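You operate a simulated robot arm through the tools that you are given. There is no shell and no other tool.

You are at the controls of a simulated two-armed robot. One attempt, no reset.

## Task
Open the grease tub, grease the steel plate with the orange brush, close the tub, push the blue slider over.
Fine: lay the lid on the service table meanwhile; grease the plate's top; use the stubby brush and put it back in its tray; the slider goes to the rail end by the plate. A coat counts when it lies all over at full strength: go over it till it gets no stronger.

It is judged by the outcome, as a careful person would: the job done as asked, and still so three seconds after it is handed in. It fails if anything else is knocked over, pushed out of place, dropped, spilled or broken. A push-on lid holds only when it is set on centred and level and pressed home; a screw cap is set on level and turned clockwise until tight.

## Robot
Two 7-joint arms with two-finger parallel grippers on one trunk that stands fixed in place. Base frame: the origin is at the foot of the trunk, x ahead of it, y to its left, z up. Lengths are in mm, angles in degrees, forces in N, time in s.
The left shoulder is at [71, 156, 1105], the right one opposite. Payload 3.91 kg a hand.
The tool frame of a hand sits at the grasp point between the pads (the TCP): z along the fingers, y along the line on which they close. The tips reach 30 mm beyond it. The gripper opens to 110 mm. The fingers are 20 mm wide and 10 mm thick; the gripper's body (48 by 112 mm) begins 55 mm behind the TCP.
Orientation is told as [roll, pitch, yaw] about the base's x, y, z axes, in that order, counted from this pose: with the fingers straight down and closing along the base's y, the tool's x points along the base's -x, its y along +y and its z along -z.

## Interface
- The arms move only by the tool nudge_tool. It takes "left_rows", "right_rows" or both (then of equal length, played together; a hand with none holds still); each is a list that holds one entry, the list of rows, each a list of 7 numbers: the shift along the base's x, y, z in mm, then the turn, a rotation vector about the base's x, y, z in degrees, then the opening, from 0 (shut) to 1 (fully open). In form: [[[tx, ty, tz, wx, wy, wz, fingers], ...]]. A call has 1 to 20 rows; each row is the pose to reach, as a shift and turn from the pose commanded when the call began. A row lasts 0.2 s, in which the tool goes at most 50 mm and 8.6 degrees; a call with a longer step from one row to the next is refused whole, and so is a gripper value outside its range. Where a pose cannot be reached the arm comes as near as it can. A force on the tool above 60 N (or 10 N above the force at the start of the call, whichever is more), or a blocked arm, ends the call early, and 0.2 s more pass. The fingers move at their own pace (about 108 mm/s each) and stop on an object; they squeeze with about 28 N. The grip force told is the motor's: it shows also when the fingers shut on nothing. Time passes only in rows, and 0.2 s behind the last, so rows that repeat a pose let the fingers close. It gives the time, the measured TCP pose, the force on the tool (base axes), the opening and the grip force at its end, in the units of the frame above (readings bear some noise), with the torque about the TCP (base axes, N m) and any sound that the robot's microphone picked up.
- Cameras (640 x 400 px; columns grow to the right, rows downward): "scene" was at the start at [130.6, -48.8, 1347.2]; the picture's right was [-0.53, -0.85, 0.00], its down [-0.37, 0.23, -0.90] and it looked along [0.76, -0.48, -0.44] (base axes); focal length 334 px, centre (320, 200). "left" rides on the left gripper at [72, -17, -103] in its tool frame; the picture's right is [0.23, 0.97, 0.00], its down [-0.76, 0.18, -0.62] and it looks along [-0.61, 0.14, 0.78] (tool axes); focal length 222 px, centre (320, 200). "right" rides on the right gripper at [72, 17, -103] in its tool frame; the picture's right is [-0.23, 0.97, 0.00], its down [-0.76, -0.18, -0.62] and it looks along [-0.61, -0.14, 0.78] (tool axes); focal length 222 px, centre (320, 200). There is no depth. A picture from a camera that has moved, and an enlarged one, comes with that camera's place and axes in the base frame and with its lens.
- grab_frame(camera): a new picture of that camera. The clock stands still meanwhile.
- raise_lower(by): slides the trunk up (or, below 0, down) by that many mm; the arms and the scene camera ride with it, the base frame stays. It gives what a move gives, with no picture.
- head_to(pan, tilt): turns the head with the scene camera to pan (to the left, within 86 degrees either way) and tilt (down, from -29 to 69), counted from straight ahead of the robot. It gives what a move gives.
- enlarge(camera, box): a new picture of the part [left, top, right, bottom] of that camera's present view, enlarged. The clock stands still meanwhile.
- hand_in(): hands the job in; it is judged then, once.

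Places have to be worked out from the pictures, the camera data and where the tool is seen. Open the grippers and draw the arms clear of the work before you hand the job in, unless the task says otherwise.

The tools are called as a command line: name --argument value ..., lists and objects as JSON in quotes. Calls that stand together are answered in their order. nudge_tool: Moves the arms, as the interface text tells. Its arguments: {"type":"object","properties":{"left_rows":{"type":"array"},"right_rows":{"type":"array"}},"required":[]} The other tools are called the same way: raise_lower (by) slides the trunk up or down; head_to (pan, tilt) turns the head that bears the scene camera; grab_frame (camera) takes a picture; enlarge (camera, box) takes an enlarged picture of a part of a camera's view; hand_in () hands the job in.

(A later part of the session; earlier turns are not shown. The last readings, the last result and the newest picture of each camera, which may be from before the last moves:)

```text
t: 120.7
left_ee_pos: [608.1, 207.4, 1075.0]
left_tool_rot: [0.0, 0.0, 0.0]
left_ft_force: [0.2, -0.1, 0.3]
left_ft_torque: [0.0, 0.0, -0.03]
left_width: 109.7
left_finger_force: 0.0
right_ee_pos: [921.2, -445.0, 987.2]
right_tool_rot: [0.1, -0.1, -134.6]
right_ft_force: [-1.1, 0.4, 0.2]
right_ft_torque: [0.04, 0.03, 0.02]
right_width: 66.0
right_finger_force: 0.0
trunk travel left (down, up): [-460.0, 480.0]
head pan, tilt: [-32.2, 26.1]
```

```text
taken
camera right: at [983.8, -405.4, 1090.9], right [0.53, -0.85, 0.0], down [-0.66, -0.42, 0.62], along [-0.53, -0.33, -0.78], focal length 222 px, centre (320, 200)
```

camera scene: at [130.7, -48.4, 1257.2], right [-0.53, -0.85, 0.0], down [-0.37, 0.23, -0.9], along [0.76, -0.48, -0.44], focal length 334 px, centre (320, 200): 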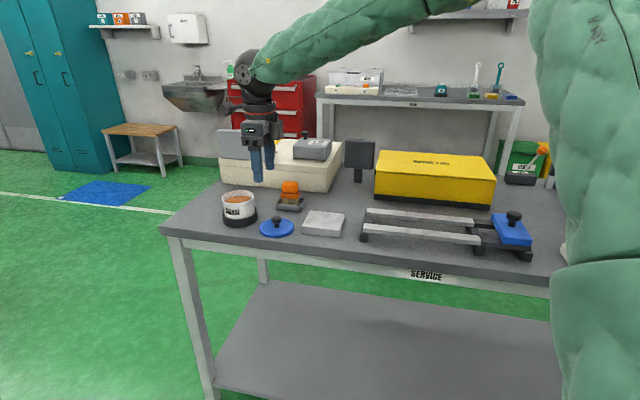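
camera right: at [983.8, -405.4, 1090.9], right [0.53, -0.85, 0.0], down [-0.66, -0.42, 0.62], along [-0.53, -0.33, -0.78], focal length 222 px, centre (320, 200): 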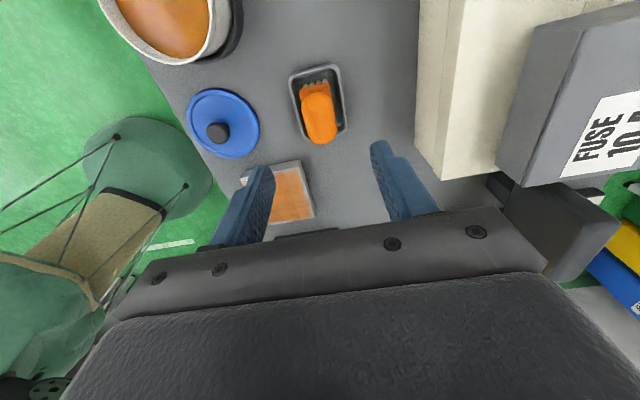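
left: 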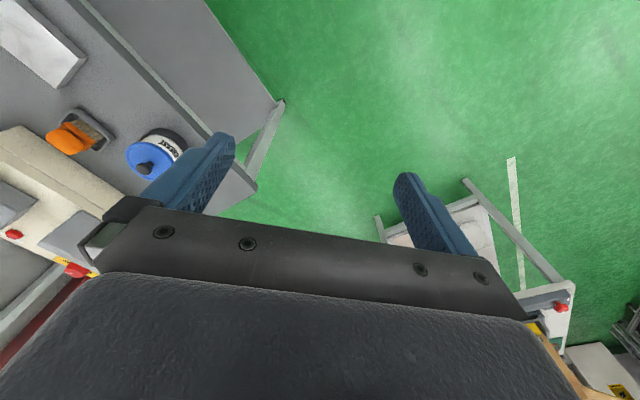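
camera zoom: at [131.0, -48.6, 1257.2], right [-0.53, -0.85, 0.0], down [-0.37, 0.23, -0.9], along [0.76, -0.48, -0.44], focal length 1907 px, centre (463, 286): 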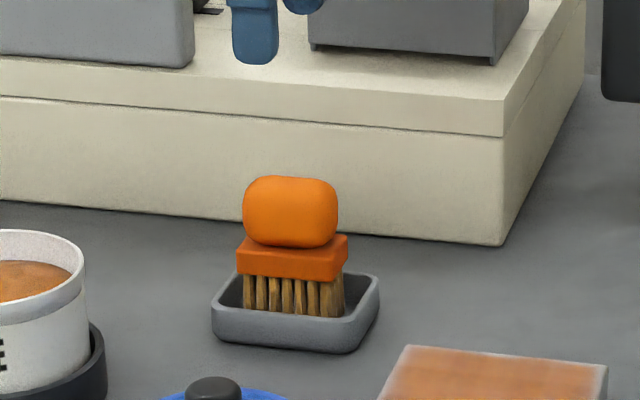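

The brush stands in its tray as before. Next is the lid, whose knob is at about (824.7,-356,834). I'll move above it with the same yaw.

nudge_tool --right_rows '[[[-20, 20, 0, 0, 0, 0, 0.6], [-50, 48, 0, 0, 0, 0, 0.6], [-75, 72, -10, 0, 0, 0, 0.6], [-96.5, 89, -25, 0, 0, 0, 0.6], [-96.5, 89, -60, 0, 0, 0, 0.6], [-96.5, 89, -90, 0, 0, 0, 0.6], [-96.5, 89, -90, 0, 0, 0, 0.6], [-96.5, 89, -90, 0, 0, 0, 0.6]]]'

enlarge --camera "right" --box '[250, 70, 410, 230]'

enlarge --camera "scene" --box '[235, 160, 325, 240]'

```text
t: 122.5
left_ee_pos: [609.5, 207.9, 1074.3]
left_tool_rot: [-0.1, 0.0, 0.1]
left_ft_force: [-0.7, -0.8, 0.0]
left_ft_torque: [-0.02, 0.02, 0.0]
left_width: 109.8
left_finger_force: 0.0
right_ee_pos: [828.5, -355.2, 896.0]
right_tool_rot: [0.1, 0.0, -134.7]
right_ft_force: [0.5, 0.3, 0.2]
right_ft_torque: [0.03, 0.01, 0.0]
right_width: 65.7
right_finger_force: 0.0
trunk travel left (down, up): [-460.0, 480.0]
head pan, tilt: [-32.2, 26.1]
```

```text
2.50 times, centred on (330, 150) of right
camera zoom: at [889.9, -316.3, 999.7], right [0.53, -0.85, 0.0], down [-0.66, -0.42, 0.62], along [-0.53, -0.33, -0.78], focal length 555 px, centre (295, 325)
```

zoom: 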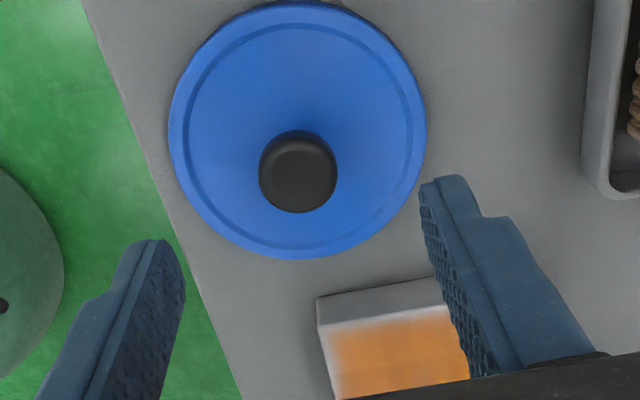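

```text
5.00 times, centred on (280, 200) of scene
camera zoom: at [130.9, -48.5, 1257.2], right [-0.53, -0.85, 0.0], down [-0.37, 0.23, -0.9], along [0.76, -0.48, -0.44], focal length 1669 px, centre (520, 200)
```

zoom: 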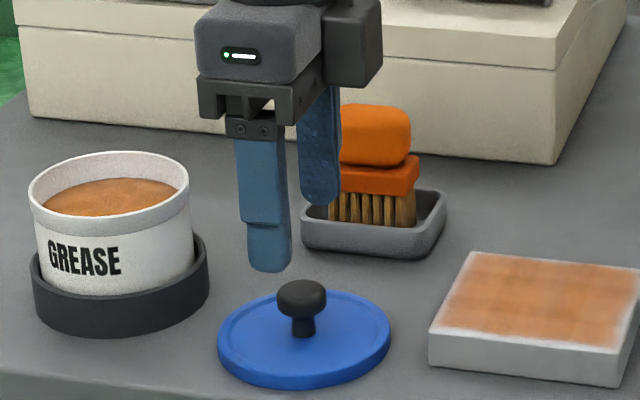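

The knob is within about 2 mm of the finger centre. I'll nudge that out, descend to z≈843 and grip the knob as before.

nudge_tool --right_rows '[[[0.5, -0.5, -20, 0, 0, 0, 0.6], [1, -1, -40, 0, 0, 0, 0.6], [1, -1, -49, 0, 0, 0, 0.6], [1, -1, -51, 0, 0, 0, 0.6], [1, -1, -51, 0, 0, 0, 0.6]]]'

enlarge --camera "right" --box '[250, 70, 410, 230]'

enlarge --camera "scene" --box '[240, 180, 320, 240]'

```text
t: 123.7
left_ee_pos: [608.0, 207.4, 1074.8]
left_tool_rot: [0.0, 0.0, 0.0]
left_ft_force: [-0.6, -1.0, 0.6]
left_ft_torque: [-0.01, 0.01, 0.02]
left_width: 110.0
left_finger_force: 0.1
right_ee_pos: [825.9, -356.9, 845.9]
right_tool_rot: [-0.1, 0.0, -134.6]
right_ft_force: [0.0, -0.7, 0.0]
right_ft_torque: [-0.01, -0.02, 0.0]
right_width: 66.3
right_finger_force: 0.1
trunk travel left (down, up): [-460.0, 480.0]
head pan, tilt: [-32.2, 26.1]
```

```text
2.50 times, centred on (330, 150) of right
camera zoom: at [889.4, -318.0, 949.1], right [0.53, -0.85, 0.0], down [-0.66, -0.42, 0.62], along [-0.53, -0.33, -0.78], focal length 555 px, centre (295, 325)
```

zoom: 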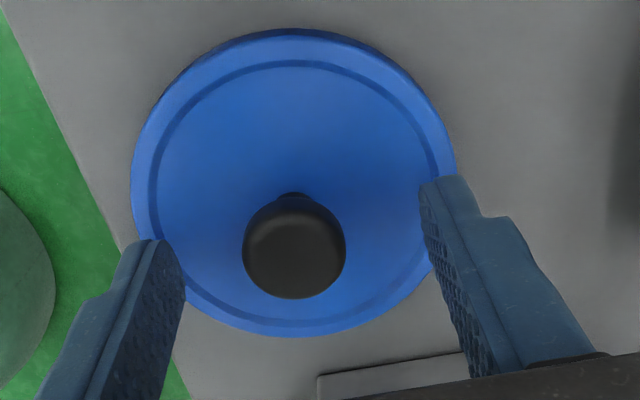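

```text
6.67 times, centred on (280, 210) of scene
camera zoom: at [130.7, -48.4, 1257.2], right [-0.53, -0.85, 0.0], down [-0.37, 0.23, -0.9], along [0.76, -0.48, -0.44], focal length 2225 px, centre (587, 133)
```

zoom: 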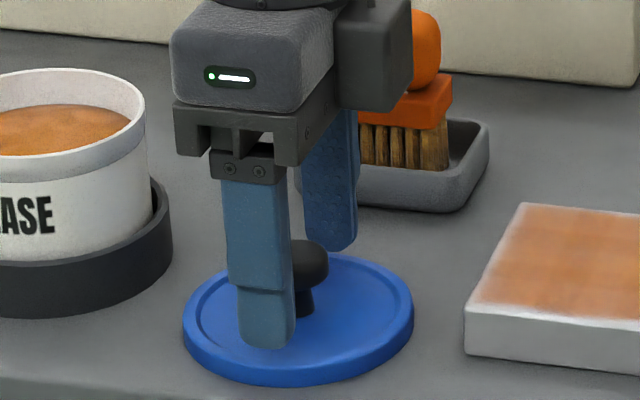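

Fingers straddle the knob evenly. I'll close on it.

nudge_tool --right_rows '[[[0, 0, -1.5, 0, 0, 0, 0.6], [0, 0, -1.5, 0, 0, 0, 0.4], [0, 0, -1.5, 0, 0, 0, 0.3], [0, 0, -1.5, 0, 0, 0, 0.2], [0, 0, -1.5, 0, 0, 0, 0], [0, 0, -1.5, 0, 0, 0, 0]]]'

nudge_tool --right_rows '[[[0, 0, 0, 0, 0, 0, 0]]]'

enlarge --camera "scene" --box '[240, 180, 320, 240]'

enlarge --camera "right" --box '[250, 70, 410, 230]'

```text
t: 125.0
left_ee_pos: [608.2, 207.9, 1075.1]
left_tool_rot: [-0.1, -0.1, 0.0]
left_ft_force: [1.0, -0.8, 0.8]
left_ft_torque: [0.01, 0.0, -0.02]
left_width: 109.9
left_finger_force: 0.1
right_ee_pos: [826.8, -357.0, 843.3]
right_tool_rot: [0.0, 0.0, -134.7]
right_ft_force: [0.0, 0.4, 0.3]
right_ft_torque: [0.02, -0.02, 0.03]
right_width: 23.6
right_finger_force: 28.6
trunk travel left (down, up): [-460.0, 480.0]
head pan, tilt: [-32.2, 26.1]
```

```text
t: 125.5
left_ee_pos: [609.4, 207.5, 1075.1]
left_tool_rot: [0.0, -0.1, 0.0]
left_ft_force: [-0.7, -0.1, 0.9]
left_ft_torque: [0.03, 0.01, -0.01]
left_width: 109.9
left_finger_force: 0.1
right_ee_pos: [826.8, -357.9, 842.9]
right_tool_rot: [0.0, 0.1, -134.5]
right_ft_force: [-0.1, 0.6, 0.6]
right_ft_torque: [-0.06, 0.02, 0.0]
right_width: 23.9
right_finger_force: 28.5
trunk travel left (down, up): [-460.0, 480.0]
head pan, tilt: [-32.2, 26.1]
```

```text
6.67 times, centred on (280, 210) of scene
camera zoom: at [130.7, -48.4, 1257.2], right [-0.53, -0.85, 0.0], down [-0.37, 0.23, -0.9], along [0.76, -0.48, -0.44], focal length 2225 px, centre (587, 133)
```

zoom: 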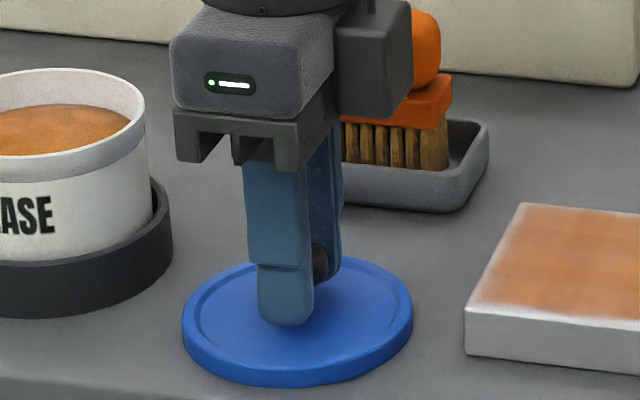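

```text
2.50 times, centred on (330, 150) of right
camera zoom: at [888.8, -317.7, 947.0], right [0.53, -0.85, 0.0], down [-0.66, -0.42, 0.62], along [-0.53, -0.33, -0.78], focal length 555 px, centre (295, 325)
```

zoom: 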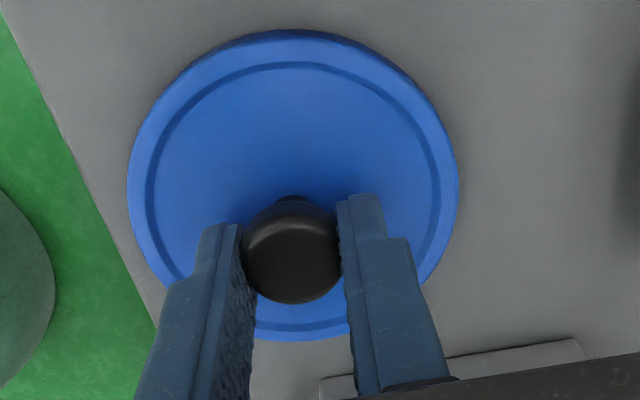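

Knob gripped (23.8 mm) and the lid hardly moved. I'll lift and carry it back by the exact reverse of the earlier move, stopping above the tub to check centring.

nudge_tool --right_rows '[[[0, 0, 15, 0, 0, 0, 0], [0, 0, 45, 0, 0, 0, 0], [0, 0, 80, 0, 0, 0, 0], [15, 8, 105, 0, 0, 0, 0], [45, 28, 110, 0, 0, 0, 0], [75, 46, 110, 0, 0, 0, 0], [95, 58, 105, 0, 0, 0, 0], [101, 62, 95, 0, 0, 0, 0], [101, 62, 85, 0, 0, 0, 0], [101, 62, 85, 0, 0, 0, 0], [101, 62, 85, 0, 0, 0, 0]]]'

enlarge --camera "scene" --box '[200, 170, 280, 230]'

enlarge --camera "right" --box '[250, 50, 410, 230]'

```text
t: 127.8
left_ee_pos: [609.2, 208.5, 1075.1]
left_tool_rot: [-0.1, 0.0, 0.0]
left_ft_force: [0.7, -0.5, -0.3]
left_ft_torque: [0.02, 0.02, -0.01]
left_width: 110.3
left_finger_force: 0.1
right_ee_pos: [925.0, -293.6, 926.5]
right_tool_rot: [-0.1, 0.0, -134.6]
right_ft_force: [0.4, -0.2, 0.0]
right_ft_torque: [-0.02, -0.01, 0.01]
right_width: 23.8
right_finger_force: 27.7
trunk travel left (down, up): [-460.0, 480.0]
head pan, tilt: [-32.2, 26.1]
```

```text
6.67 times, centred on (240, 200) of scene
camera zoom: at [130.9, -48.4, 1257.2], right [-0.53, -0.85, 0.0], down [-0.37, 0.23, -0.9], along [0.76, -0.48, -0.44], focal length 2225 px, centre (853, 200)
```

zoom: 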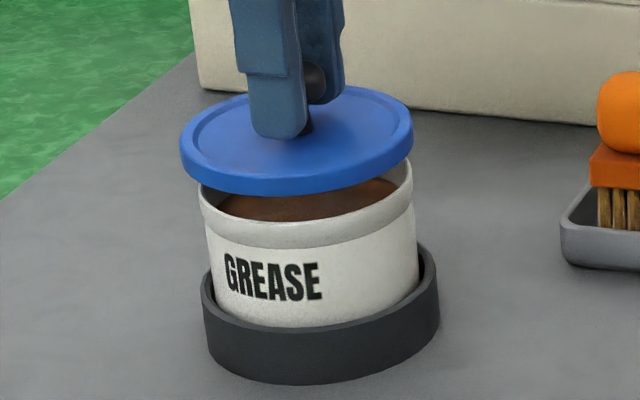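

```text
2.22 times, centred on (330, 140) of right
camera zoom: at [988.6, -253.8, 1030.6], right [0.53, -0.85, 0.0], down [-0.66, -0.42, 0.62], along [-0.53, -0.33, -0.78], focal length 494 px, centre (298, 333)
```

zoom: 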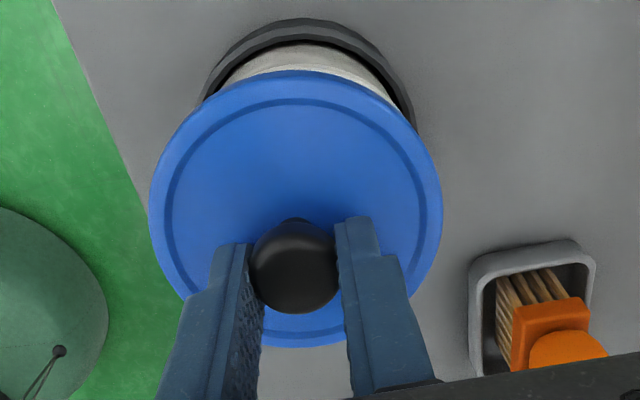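

The lid is level above the tub. I'll lower it to 10 mm above its seat so I can compare directly with the picture taken when I first lifted it.

nudge_tool --right_rows '[[[0, 0, -5, 0, 0, 0, 0], [0, 0, -10, 0, 0, 0, 0], [0, 0, -12, 0, 0, 0, 0], [0, 0, -12, 0, 0, 0, 0], [0, 0, -12, 0, 0, 0, 0]]]'

enlarge --camera "scene" --box '[190, 140, 310, 240]'

enlarge --camera "right" --box '[250, 50, 410, 230]'

```text
t: 129.1
left_ee_pos: [608.6, 207.2, 1075.6]
left_tool_rot: [0.0, 0.0, 0.0]
left_ft_force: [-0.1, -0.1, 0.1]
left_ft_torque: [0.01, 0.0, 0.0]
left_width: 110.2
left_finger_force: 0.1
right_ee_pos: [927.4, -292.8, 914.9]
right_tool_rot: [0.0, 0.1, -134.7]
right_ft_force: [0.7, -0.6, -0.5]
right_ft_torque: [-0.01, 0.0, -0.01]
right_width: 23.5
right_finger_force: 27.7
trunk travel left (down, up): [-460.0, 480.0]
head pan, tilt: [-32.2, 26.1]
```

```text
4.00 times, centred on (250, 190) of scene
camera zoom: at [130.8, -48.5, 1257.2], right [-0.53, -0.85, 0.0], down [-0.37, 0.23, -0.9], along [0.76, -0.48, -0.44], focal length 1335 px, centre (600, 240)
```

zoom: 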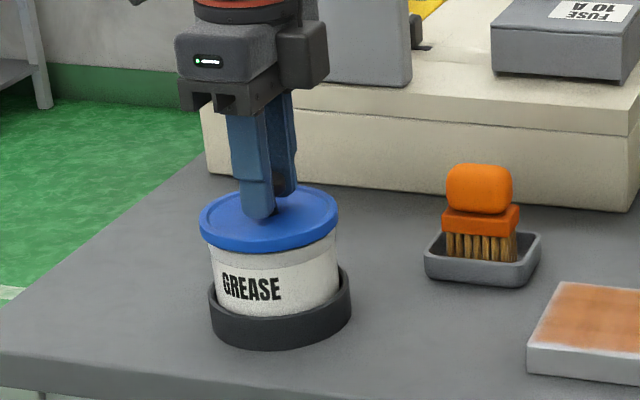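

```text
2.22 times, centred on (330, 140) of right
camera zoom: at [988.8, -254.5, 1019.8], right [0.53, -0.85, 0.0], down [-0.66, -0.42, 0.62], along [-0.53, -0.33, -0.78], focal length 494 px, centre (298, 333)
```

zoom: 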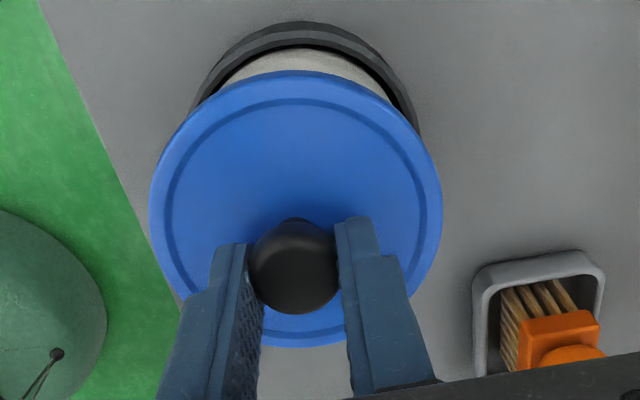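

Compared with the earlier picture the lid is about 1 mm to the left. I'll zoom in further to measure it against the tub body.

enlarge --camera "scene" --box '[214, 178, 264, 228]'

enlarge --camera "right" --box '[280, 50, 380, 150]'

```text
8.00 times, centred on (239, 203) of scene
camera zoom: at [130.8, -48.5, 1257.2], right [-0.53, -0.85, 0.0], down [-0.37, 0.23, -0.9], along [0.76, -0.48, -0.44], focal length 2670 px, centre (968, 176)
```

zoom: 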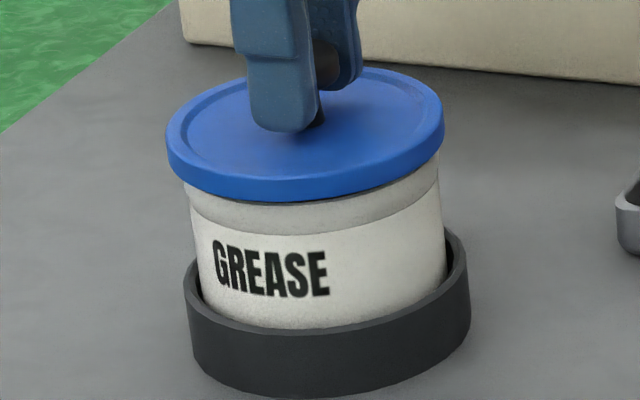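

```text
4.00 times, centred on (330, 100) of right
camera zoom: at [988.8, -254.5, 1019.8], right [0.53, -0.85, 0.0], down [-0.66, -0.42, 0.62], along [-0.53, -0.33, -0.78], focal length 888 px, centre (280, 600)
```

zoom: 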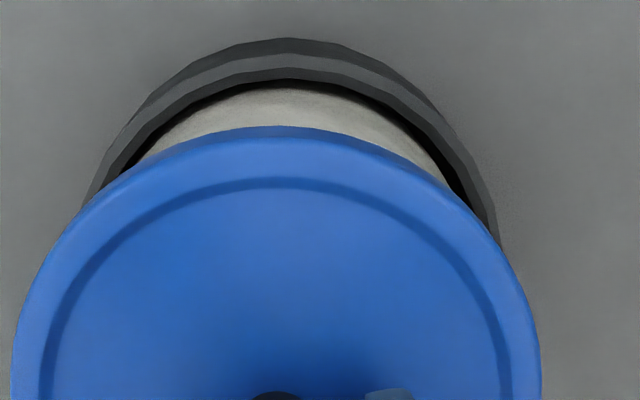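

I'll zoom further on the arc of the tub and holder behind the lid to judge the other direction.

enlarge --camera "right" --box '[276, 52, 346, 102]'

enlarge --camera "right" --box '[330, 52, 400, 102]'

```text
8.00 times, centred on (311, 77) of right
camera zoom: at [988.8, -254.5, 1019.8], right [0.53, -0.85, 0.0], down [-0.66, -0.42, 0.62], along [-0.53, -0.33, -0.78], focal length 1777 px, centre (392, 1184)
```

zoom: 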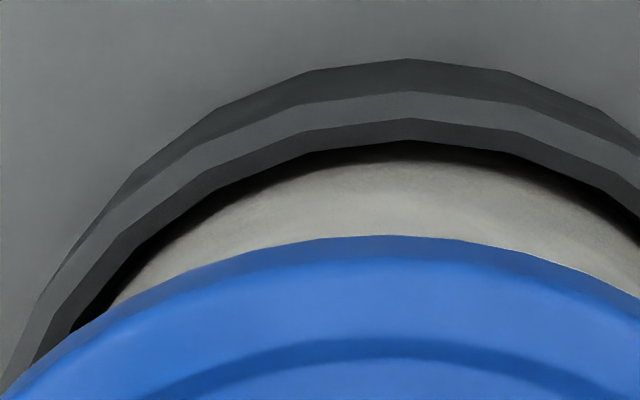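

```text
8.00 times, centred on (365, 77) of right
camera zoom: at [988.8, -254.5, 1019.8], right [0.53, -0.85, 0.0], down [-0.66, -0.42, 0.62], along [-0.53, -0.33, -0.78], focal length 1777 px, centre (-40, 1184)
```

zoom: 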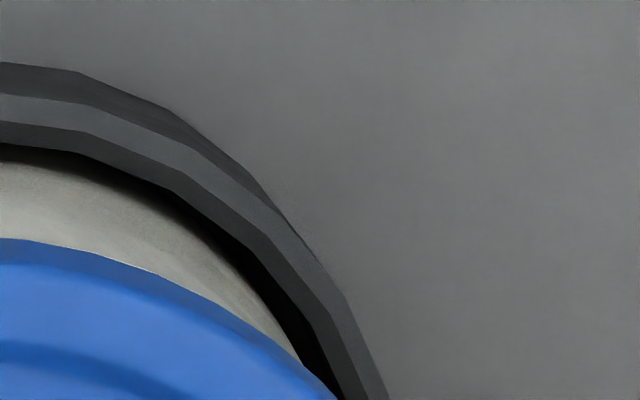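

Both views agree: the lid is off-centre by about (-1.0,+1.8) mm. I'll correct that and check again.

nudge_tool --right_rows '[[[1.0, -1.8, 0, 0, 0, 0, 0], [1.0, -1.8, 0, 0, 0, 0, 0], [1.0, -1.8, 0, 0, 0, 0, 0]]]'

enlarge --camera "right" --box '[276, 52, 346, 102]'

enlarge --camera "right" --box '[330, 52, 400, 102]'

enlarge --camera "scene" --box '[214, 178, 264, 228]'

```text
t: 129.8
left_ee_pos: [609.6, 206.9, 1074.2]
left_tool_rot: [-0.1, 0.0, 0.0]
left_ft_force: [0.2, -0.1, -0.2]
left_ft_torque: [-0.01, 0.01, 0.04]
left_width: 110.1
left_finger_force: 0.1
right_ee_pos: [927.7, -295.9, 915.8]
right_tool_rot: [-0.1, 0.0, -134.7]
right_ft_force: [0.7, -0.2, -0.5]
right_ft_torque: [0.03, -0.04, -0.02]
right_width: 23.9
right_finger_force: 28.5
trunk travel left (down, up): [-460.0, 480.0]
head pan, tilt: [-32.2, 26.1]
```

```text
8.00 times, centred on (311, 77) of right
camera zoom: at [990.4, -256.6, 1019.4], right [0.53, -0.85, 0.0], down [-0.66, -0.42, 0.62], along [-0.53, -0.33, -0.78], focal length 1777 px, centre (392, 1184)
```

zoom: 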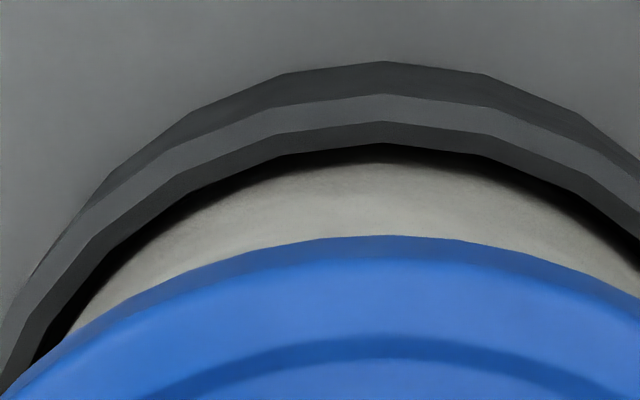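

```text
8.00 times, centred on (365, 77) of right
camera zoom: at [990.4, -256.6, 1019.4], right [0.53, -0.85, 0.0], down [-0.66, -0.42, 0.62], along [-0.53, -0.33, -0.78], focal length 1777 px, centre (-40, 1184)
```

zoom: 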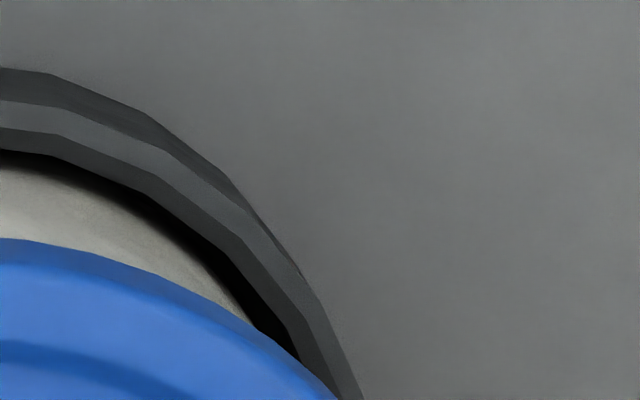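

```text
8.00 times, centred on (239, 203) of scene
camera zoom: at [130.8, -48.5, 1257.2], right [-0.53, -0.85, 0.0], down [-0.37, 0.23, -0.9], along [0.76, -0.48, -0.44], focal length 2670 px, centre (968, 176)
```

zoom: 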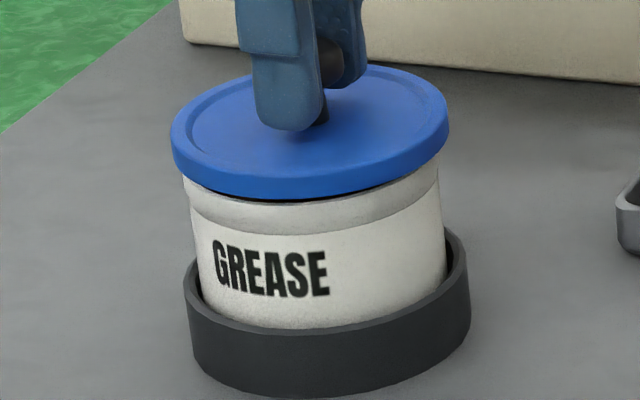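

Now centred to within about 0.5 mm. I'll trim that and lower the lid onto the tub, watching the force.

nudge_tool --right_rows '[[[-0.3, 0.5, -3, 0, 0, 0, 0], [-0.3, 0.5, -5, 0, 0, 0, 0], [-0.3, 0.5, -6, 0, 0, 0, 0], [-0.3, 0.5, -7, 0, 0, 0, 0], [-0.3, 0.5, -7, 0, 0, 0, 0]]]'

enlarge --camera "scene" --box '[214, 178, 264, 228]'

```text
t: 131.1
left_ee_pos: [609.5, 207.9, 1075.0]
left_tool_rot: [0.0, 0.0, -0.1]
left_ft_force: [-0.4, -0.3, 0.5]
left_ft_torque: [-0.03, -0.01, -0.03]
left_width: 110.0
left_finger_force: 0.0
right_ee_pos: [928.8, -295.5, 908.4]
right_tool_rot: [-0.1, -0.1, -134.6]
right_ft_force: [0.4, -0.3, 0.6]
right_ft_torque: [-0.01, -0.02, 0.0]
right_width: 23.9
right_finger_force: 27.6
trunk travel left (down, up): [-460.0, 480.0]
head pan, tilt: [-32.2, 26.1]
```

```text
8.00 times, centred on (239, 203) of scene
camera zoom: at [130.8, -48.4, 1257.2], right [-0.53, -0.85, 0.0], down [-0.37, 0.23, -0.9], along [0.76, -0.48, -0.44], focal length 2670 px, centre (968, 176)
```

zoom: 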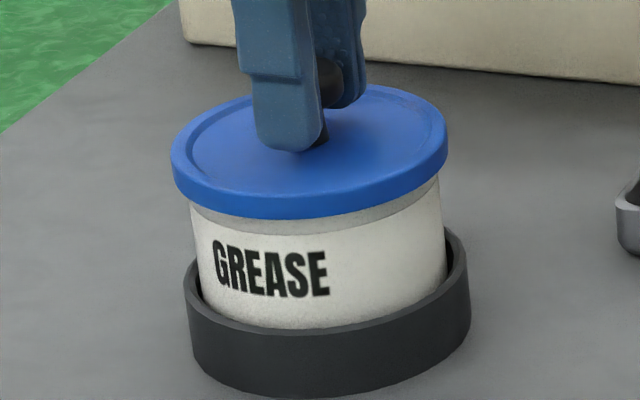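

No contact force yet and the lid is coming down evenly. I'll continue in 1 mm steps.

nudge_tool --right_rows '[[[0, 0, -1, 0, 0, 0, 0], [0, 0, -2, 0, 0, 0, 0], [0, 0, -2, 0, 0, 0, 0]]]'

nudge_tool --right_rows '[[[0, 0, -1, 0, 0, 0, 0], [0, 0, -2, 0, 0, 0, 0], [0, 0, -2, 0, 0, 0, 0]]]'

enlarge --camera "scene" --box '[214, 178, 264, 228]'

```text
t: 131.8
left_ee_pos: [609.4, 208.8, 1075.3]
left_tool_rot: [0.1, 0.1, 0.1]
left_ft_force: [0.3, 0.3, -0.2]
left_ft_torque: [-0.04, -0.03, -0.02]
left_width: 110.0
left_finger_force: 0.0
right_ee_pos: [927.2, -296.8, 906.3]
right_tool_rot: [-0.1, 0.0, -134.5]
right_ft_force: [1.1, 1.4, 0.2]
right_ft_torque: [0.07, -0.07, 0.03]
right_width: 23.4
right_finger_force: 28.0
trunk travel left (down, up): [-460.0, 480.0]
head pan, tilt: [-32.2, 26.1]
```

```text
t: 132.7
left_ee_pos: [607.3, 208.9, 1075.2]
left_tool_rot: [0.1, -0.1, 0.0]
left_ft_force: [-0.4, 0.0, -0.6]
left_ft_torque: [0.0, -0.02, -0.01]
left_width: 109.9
left_finger_force: 0.1
right_ee_pos: [927.9, -295.6, 906.5]
right_tool_rot: [0.1, 0.1, -134.6]
right_ft_force: [7.4, 4.9, 16.3]
right_ft_torque: [0.08, -0.14, 0.03]
right_width: 23.9
right_finger_force: 28.0
trunk travel left (down, up): [-460.0, 480.0]
head pan, tilt: [-32.2, 26.1]
heard: snap
```

```text
8.00 times, centred on (239, 203) of scene
camera zoom: at [130.0, -47.6, 1257.6], right [-0.53, -0.85, 0.0], down [-0.37, 0.23, -0.9], along [0.76, -0.48, -0.44], focal length 2670 px, centre (968, 176)
```

zoom: 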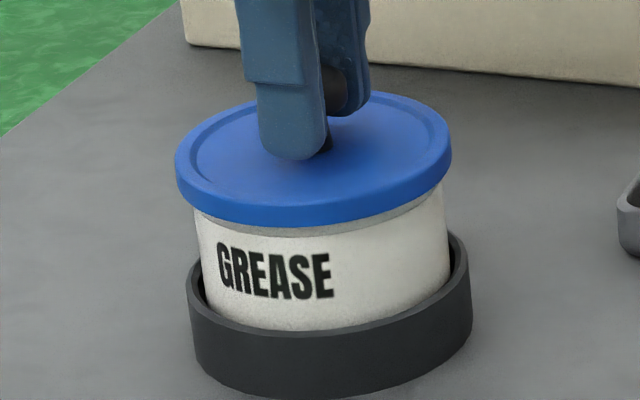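

A snap was heard with 16 N on the lid. I'll press a little more to be sure it's fully home.

nudge_tool --right_rows '[[[0, 0, -1, 0, 0, 0, 0], [0, 0, -2, 0, 0, 0, 0], [0, 0, -2, 0, 0, 0, 0]]]'

nudge_tool --right_rows '[[[0, 0, -1, 0, 0, 0, 0], [0, 0, -1, 0, 0, 0, 0], [0, 0, -1, 0, 0, 0, 0]]]'

enlarge --camera "scene" --box '[214, 178, 264, 228]'

```text
t: 133.4
left_ee_pos: [608.7, 208.7, 1076.0]
left_tool_rot: [0.1, 0.0, 0.0]
left_ft_force: [0.3, -0.2, -0.1]
left_ft_torque: [-0.01, -0.01, 0.0]
left_width: 110.0
left_finger_force: 0.1
right_ee_pos: [926.0, -295.4, 904.9]
right_tool_rot: [0.1, -0.1, -134.7]
right_ft_force: [12.7, 3.4, 25.9]
right_ft_torque: [0.1, -0.24, 0.01]
right_width: 24.1
right_finger_force: 28.2
trunk travel left (down, up): [-460.0, 480.0]
head pan, tilt: [-32.2, 26.1]
```

```text
t: 134.2
left_ee_pos: [607.9, 207.8, 1075.5]
left_tool_rot: [0.0, -0.1, 0.1]
left_ft_force: [0.3, 0.8, 1.1]
left_ft_torque: [-0.02, 0.0, 0.0]
left_width: 109.8
left_finger_force: 0.0
right_ee_pos: [926.4, -295.4, 902.2]
right_tool_rot: [0.1, 0.0, -134.7]
right_ft_force: [8.2, -3.4, 27.8]
right_ft_torque: [0.01, -0.19, -0.03]
right_width: 23.9
right_finger_force: 28.0
trunk travel left (down, up): [-460.0, 480.0]
head pan, tilt: [-32.2, 26.1]
```

```text
8.00 times, centred on (239, 203) of scene
camera zoom: at [129.0, -48.0, 1257.5], right [-0.53, -0.85, 0.0], down [-0.37, 0.23, -0.9], along [0.76, -0.48, -0.44], focal length 2670 px, centre (968, 176)
```

zoom: 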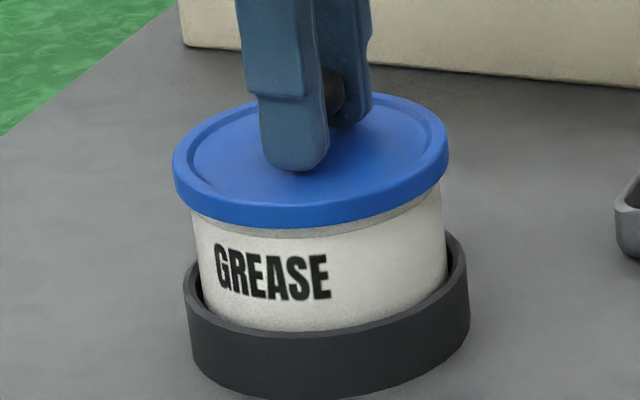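

Force plateaus at 28 N with the lid flush and level, so it's home. I'll relieve the press, open and lift off.

nudge_tool --right_rows '[[[0, 0, 2, 0, 0, 0, 0], [0, 0, 3, 0, 0, 0, 0], [0, 0, 3, 0, 0, 0, 0.25], [0, 0, 3, 0, 0, 0, 0.35], [0, 0, 3, 0, 0, 0, 0.5], [0, 0, 3, 0, 0, 0, 0.5]]]'

enlarge --camera "scene" --box '[190, 140, 310, 240]'

```text
t: 135.7
left_ee_pos: [609.5, 208.4, 1074.8]
left_tool_rot: [0.1, -0.1, -0.1]
left_ft_force: [-0.8, 0.2, -0.1]
left_ft_torque: [-0.02, -0.02, 0.01]
left_width: 110.2
left_finger_force: 0.0
right_ee_pos: [927.6, -294.3, 904.8]
right_tool_rot: [0.0, -0.1, -134.6]
right_ft_force: [0.4, 0.5, 0.2]
right_ft_torque: [-0.01, -0.02, 0.01]
right_width: 55.1
right_finger_force: 0.0
trunk travel left (down, up): [-460.0, 480.0]
head pan, tilt: [-32.2, 26.1]
```

```text
4.00 times, centred on (250, 190) of scene
camera zoom: at [130.7, -48.4, 1257.2], right [-0.53, -0.85, 0.0], down [-0.37, 0.23, -0.9], along [0.76, -0.48, -0.44], focal length 1335 px, centre (600, 240)
```

zoom: 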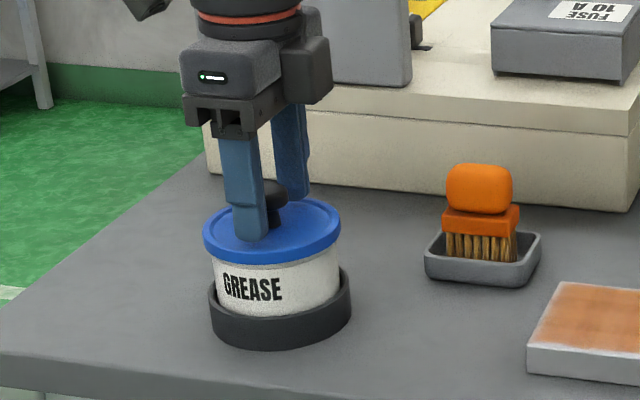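

I'll lift clear and compare the closed tub with its initial picture.

nudge_tool --right_rows '[[[0, 0, 25, 0, 0, 0, 0.5], [0, 0, 60, 0, 0, 0, 0.5], [0, 0, 95, 0, 0, 0, 0.5], [0, 0, 100, 0, 0, 0, 0.5]]]'

enlarge --camera "scene" --box '[200, 170, 360, 250]'

enlarge --camera "scene" --box '[214, 178, 264, 228]'

grab_frame --camera "right"

```text
t: 136.7
left_ee_pos: [608.7, 207.7, 1074.0]
left_tool_rot: [0.0, 0.1, -0.1]
left_ft_force: [-0.5, -0.9, 0.5]
left_ft_torque: [-0.01, 0.02, -0.01]
left_width: 110.1
left_finger_force: 0.2
right_ee_pos: [926.2, -296.3, 1005.4]
right_tool_rot: [0.1, 0.0, -134.6]
right_ft_force: [0.2, -0.2, 0.6]
right_ft_torque: [0.0, -0.03, 0.01]
right_width: 55.1
right_finger_force: 0.1
trunk travel left (down, up): [-460.0, 480.0]
head pan, tilt: [-32.2, 26.1]
```

```text
4.00 times, centred on (280, 210) of scene
camera zoom: at [131.1, -48.5, 1257.1], right [-0.53, -0.85, 0.0], down [-0.37, 0.23, -0.9], along [0.76, -0.48, -0.44], focal length 1335 px, centre (480, 160)
```

zoom: 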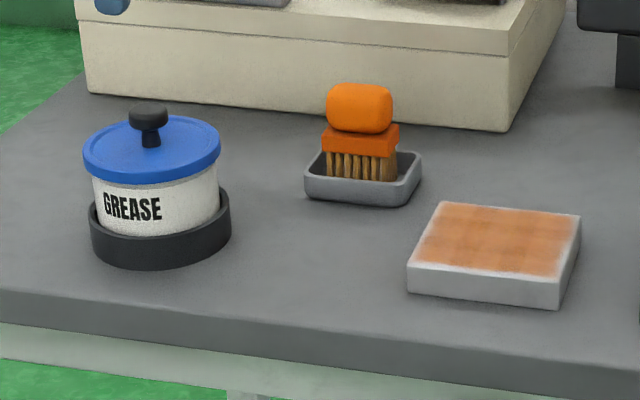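

```text
8.00 times, centred on (239, 203) of scene
camera zoom: at [131.1, -48.5, 1257.1], right [-0.53, -0.85, 0.0], down [-0.37, 0.23, -0.9], along [0.76, -0.48, -0.44], focal length 2670 px, centre (968, 176)
```

zoom: 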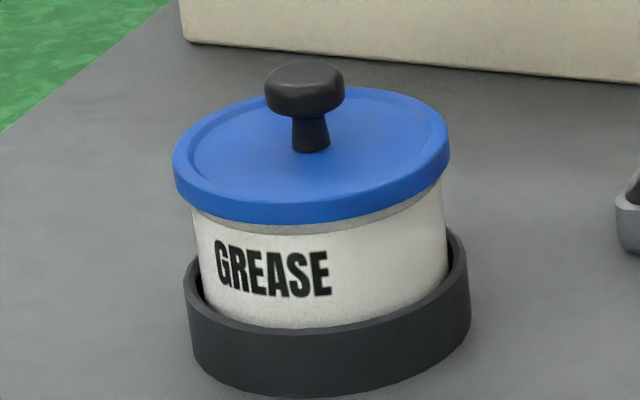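

```text
taken
camera right: at [989.8, -255.9, 1109.1], right [0.53, -0.85, 0.0], down [-0.66, -0.42, 0.62], along [-0.53, -0.33, -0.78], focal length 222 px, centre (320, 200)
```

right: 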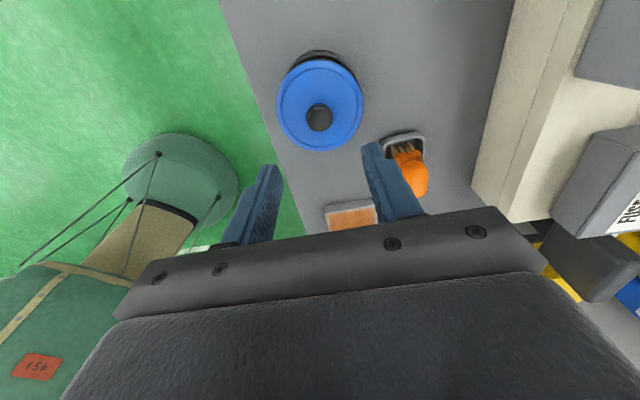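

The closed tub, brush and plate all match their initial positions. Now for the slider: I'll carry the hand along the front of the bench to above the slider knob, yawing to about -44° so the fingers close along the rail.

nudge_tool --right_rows '[[[-20, -22, 5, 0, 0, 5, 0.5], [-45, -48, 5, 0, 0, 10, 0.5], [-70, -74, 5, 0, 0, 15, 0.5], [-95, -100, 5, 0, 0, 20, 0.5], [-120, -126, 5, 0, 0, 25, 0.5], [-145, -152, 5, 0, 0, 30, 0.5], [-170, -178, 5, 0, 0, 35, 0.5], [-195, -204, 5, 0, 0, 40, 0.5], [-220, -230, 5, 0, 0, 45, 0.5], [-245, -256, 5, 0, 0, 50, 0.5], [-270, -282, 5, 0, 0, 55, 0.5], [-295, -308, 5, 0, 0, 60, 0.5], [-320, -334, 5, 0, 0, 65, 0.5], [-345, -360, 5, 0, 0, 70, 0.5], [-370, -386, 5, 0, 0, 75, 0.5], [-395, -412, 5, 0, 0, 80, 0.5], [-420, -440, 5, 0, 0, 85, 0.5], [-445, -466, 5, 0, 0, 91, 0.5], [-462, -484, 5, 0, 0, 91, 0.5], [-462, -484, 5, 0, 0, 91, 0.5]]]'

grab_frame --camera "right"

head_to --pan -50 --tilt 38

grab_frame --camera "scene"

```text
t: 140.8
left_ee_pos: [609.6, 207.8, 1075.6]
left_tool_rot: [0.0, 0.0, 0.0]
left_ft_force: [0.0, -0.5, 0.5]
left_ft_torque: [0.04, 0.01, -0.01]
left_width: 109.9
left_finger_force: 0.1
right_ee_pos: [468.8, -780.4, 1009.5]
right_tool_rot: [0.1, 0.0, -43.6]
right_ft_force: [0.9, -0.2, -0.6]
right_ft_torque: [0.0, 0.0, -0.02]
right_width: 54.9
right_finger_force: 0.1
trunk travel left (down, up): [-460.0, 480.0]
head pan, tilt: [-32.2, 26.1]
```

```text
taken
camera right: at [427.0, -718.9, 1113.0], right [0.84, 0.55, 0.0], down [0.43, -0.65, 0.62], along [0.34, -0.52, -0.78], focal length 222 px, centre (320, 200)
```

right: 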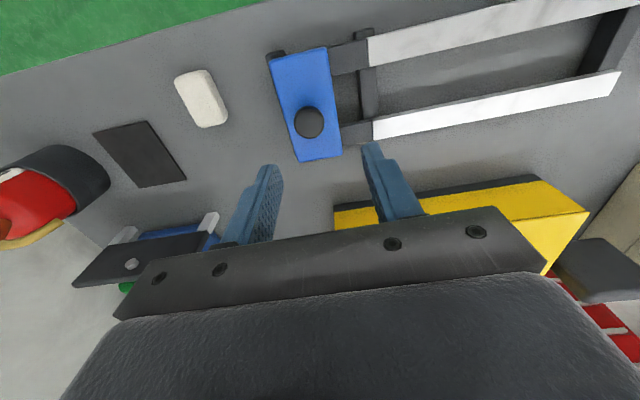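

```text
t: 141.7
left_ee_pos: [609.5, 207.9, 1074.1]
left_tool_rot: [0.0, 0.0, 0.0]
left_ft_force: [-0.5, 0.1, 0.2]
left_ft_torque: [-0.01, -0.01, -0.02]
left_width: 110.1
left_finger_force: 0.2
right_ee_pos: [469.8, -780.2, 1009.1]
right_tool_rot: [0.0, 0.0, -43.6]
right_ft_force: [0.0, 0.1, -0.4]
right_ft_torque: [0.01, 0.01, 0.0]
right_width: 54.8
right_finger_force: 0.1
trunk travel left (down, up): [-460.0, 480.0]
head pan, tilt: [-50.0, 38.0]
```

```text
taken
camera scene: at [108.3, -65.8, 1238.8], right [-0.77, -0.64, 0.0], down [-0.4, 0.47, -0.79], along [0.51, -0.6, -0.62], focal length 334 px, centre (320, 200)
```

scene: 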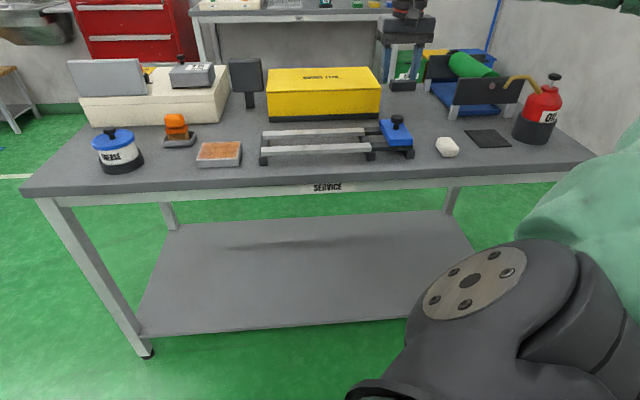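

The hand is over the slider area. I'll enlarge views of the slider and rail from both cameras.

enlarge --camera "scene" --box '[250, 100, 430, 180]'

enlarge --camera "scene" --box '[355, 105, 425, 165]'

enlarge --camera "right" --box '[250, 30, 400, 180]'

```text
3.56 times, centred on (340, 140) of scene
camera zoom: at [108.3, -65.8, 1238.8], right [-0.77, -0.64, 0.0], down [-0.4, 0.47, -0.79], along [0.51, -0.6, -0.62], focal length 1186 px, centre (249, 413)
```

zoom: 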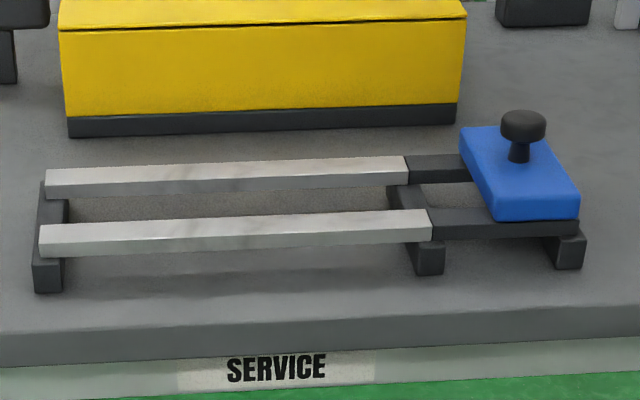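

```text
6.67 times, centred on (390, 135) of scene
camera zoom: at [108.3, -65.8, 1238.8], right [-0.77, -0.64, 0.0], down [-0.4, 0.47, -0.79], along [0.51, -0.6, -0.62], focal length 2225 px, centre (-147, 633)
```

zoom: 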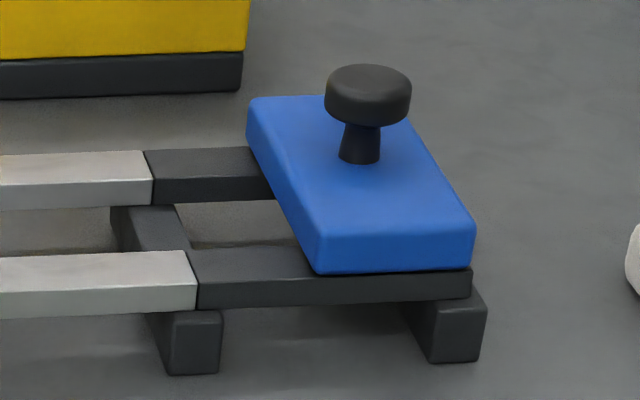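

```text
2.67 times, centred on (325, 105) of right
camera zoom: at [427.2, -718.5, 1113.1], right [0.84, 0.55, 0.0], down [0.43, -0.65, 0.62], along [0.34, -0.52, -0.78], focal length 592 px, centre (307, 453)
```

zoom: 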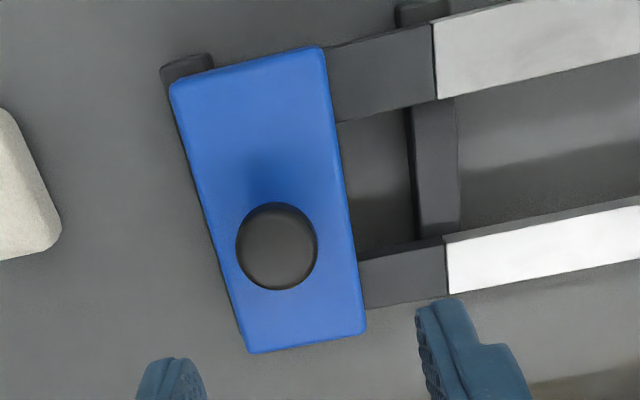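

The slider block rides on two bars aligned at about 45°, with its knob (about 32 mm) near (462,-789,885) and its block top near z≈854. I'll move over the knob and partway down, then check.

nudge_tool --right_rows '[[[-4, -5, -20, 0, 0, 0, 0.7], [-7.5, -8.7, -45, 0, 0, 0, 0.7], [-7.5, -8.7, -70, 0, 0, 0, 0.7], [-7.5, -8.7, -80, 0, 0, 0, 0.7], [-7.5, -8.7, -80, 0, 0, 0, 0.7]]]'

enlarge --camera "right" --box '[240, 50, 400, 220]'

enlarge --camera "scene" --box '[355, 80, 435, 165]'

```text
t: 142.9
left_ee_pos: [607.8, 208.7, 1075.2]
left_tool_rot: [0.0, 0.0, -0.1]
left_ft_force: [-0.1, 0.4, 0.0]
left_ft_torque: [0.01, 0.01, -0.01]
left_width: 110.2
left_finger_force: 0.1
right_ee_pos: [459.4, -790.0, 929.1]
right_tool_rot: [-0.1, 0.1, -43.5]
right_ft_force: [0.6, 1.0, 0.7]
right_ft_torque: [0.0, 0.0, 0.03]
right_width: 77.0
right_finger_force: 0.0
trunk travel left (down, up): [-460.0, 480.0]
head pan, tilt: [-50.0, 38.0]
```

```text
2.35 times, centred on (320, 135) of right
camera zoom: at [418.3, -727.6, 1033.2], right [0.84, 0.55, 0.0], down [0.43, -0.65, 0.62], along [0.34, -0.52, -0.78], focal length 523 px, centre (320, 353)
```

zoom: 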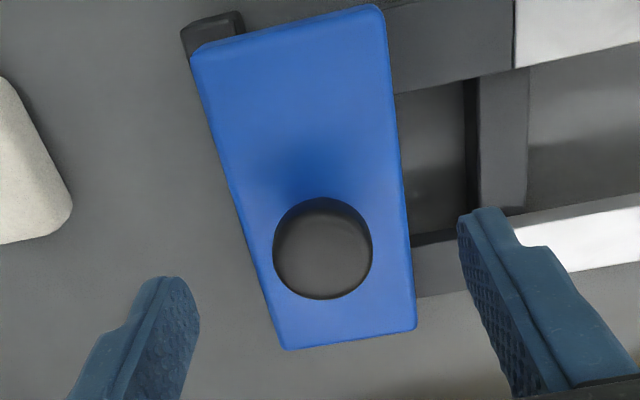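

```text
4.71 times, centred on (395, 122) of scene
camera zoom: at [108.2, -65.9, 1238.8], right [-0.77, -0.64, 0.0], down [-0.4, 0.47, -0.79], along [0.51, -0.6, -0.62], focal length 1570 px, centre (-33, 565)
```

zoom: 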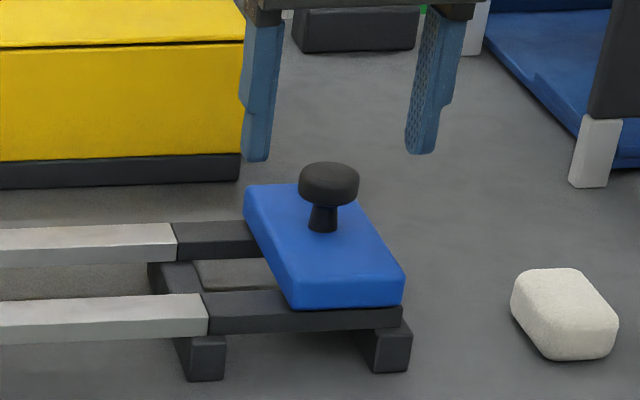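

The knob is centred within a few mm and well inside the opening. I'll descend to z≈892 and close on it.

nudge_tool --right_rows '[[[1.5, -1.5, -15, 0, 0, 0, 0.7], [1.5, -1.5, -30, 0, 0, 0, 0.7], [1.5, -1.5, -37, 0, 0, 0, 0.7], [1.5, -1.5, -37, 0, 0, 0, 0.6], [1.5, -1.5, -37, 0, 0, 0, 0.4], [1.5, -1.5, -37, 0, 0, 0, 0.3], [1.5, -1.5, -37, 0, 0, 0, 0], [1.5, -1.5, -37, 0, 0, 0, 0]]]'

enlarge --camera "right" --box '[240, 50, 400, 220]'

enlarge --camera "scene" --box '[355, 80, 435, 165]'

```text
t: 144.7
left_ee_pos: [608.5, 208.1, 1074.0]
left_tool_rot: [0.0, 0.0, 0.0]
left_ft_force: [-0.2, -0.2, -0.2]
left_ft_torque: [0.0, 0.0, 0.0]
left_width: 109.9
left_finger_force: 0.1
right_ee_pos: [462.4, -792.0, 892.6]
right_tool_rot: [0.1, 0.1, -43.7]
right_ft_force: [-0.5, -0.2, -1.3]
right_ft_torque: [-0.07, -0.06, 0.07]
right_width: 31.1
right_finger_force: 45.0
trunk travel left (down, up): [-460.0, 480.0]
head pan, tilt: [-50.0, 38.0]
```

```text
2.35 times, centred on (320, 135) of right
camera zoom: at [420.2, -729.5, 996.7], right [0.84, 0.55, 0.0], down [0.43, -0.65, 0.62], along [0.34, -0.52, -0.78], focal length 523 px, centre (320, 353)
```

zoom: 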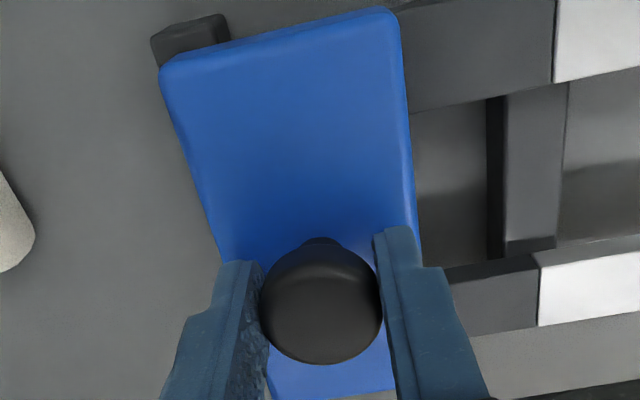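

```text
4.71 times, centred on (395, 122) of scene
camera zoom: at [108.3, -65.9, 1238.7], right [-0.77, -0.64, 0.0], down [-0.4, 0.47, -0.79], along [0.51, -0.6, -0.62], focal length 1570 px, centre (-33, 565)
```

zoom: 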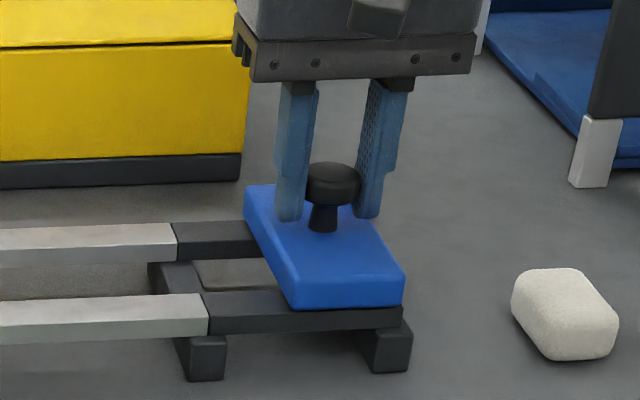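

The knob is held at 31 mm. I'll slide a first 40 mm along the rail direction (0.702,0.712) and check lateral forces for alignment.

nudge_tool --right_rows '[[[3.5, 3.6, 0, 0, 0, 0, 0], [7, 7.1, 0, 0, 0, 0, 0], [14, 14.2, 0, 0, 0, 0, 0], [21.1, 21.4, 0, 0, 0, 0, 0], [28.1, 28.5, 0, 0, 0, 0, 0], [28.1, 28.5, 0, 0, 0, 0, 0]]]'

enlarge --camera "scene" --box '[340, 80, 435, 165]'

enlarge --camera "right" --box '[240, 50, 400, 220]'

```text
t: 146.1
left_ee_pos: [609.7, 206.7, 1075.1]
left_tool_rot: [0.1, 0.0, 0.0]
left_ft_force: [-0.6, 0.6, -0.1]
left_ft_torque: [0.01, 0.02, 0.01]
left_width: 109.9
left_finger_force: 0.0
right_ee_pos: [488.7, -763.3, 892.3]
right_tool_rot: [0.0, 0.0, -43.6]
right_ft_force: [17.4, -24.6, 10.2]
right_ft_torque: [-0.43, -0.37, 0.07]
right_width: 31.3
right_finger_force: 44.7
trunk travel left (down, up): [-460.0, 480.0]
head pan, tilt: [-50.0, 38.0]
```

```text
4.71 times, centred on (388, 122) of scene
camera zoom: at [109.1, -67.0, 1238.7], right [-0.77, -0.64, 0.0], down [-0.4, 0.47, -0.79], along [0.51, -0.6, -0.62], focal length 1570 px, centre (2, 565)
```

zoom: 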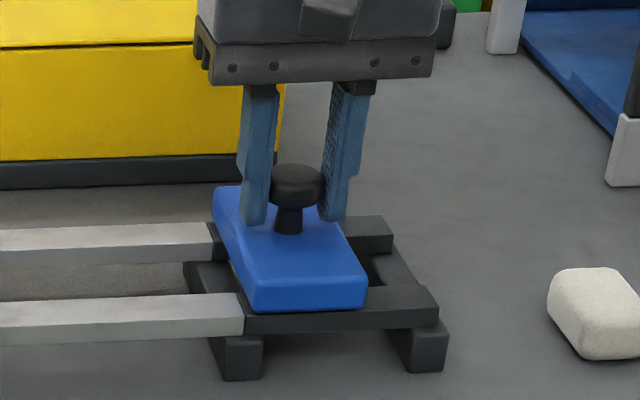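

```text
2.35 times, centred on (320, 135) of right
camera zoom: at [446.8, -701.2, 996.3], right [0.84, 0.55, 0.0], down [0.43, -0.65, 0.62], along [0.34, -0.52, -0.78], focal length 523 px, centre (320, 353)
```

zoom: 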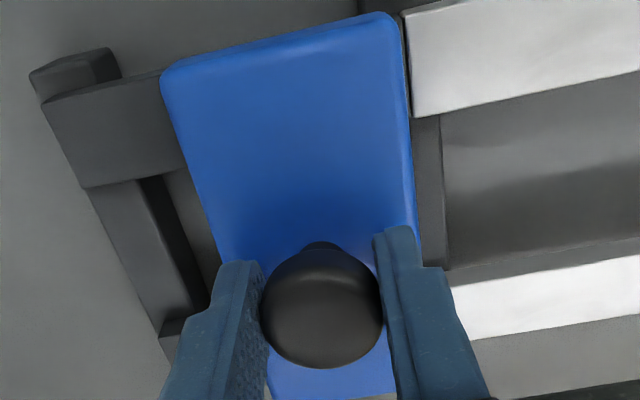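

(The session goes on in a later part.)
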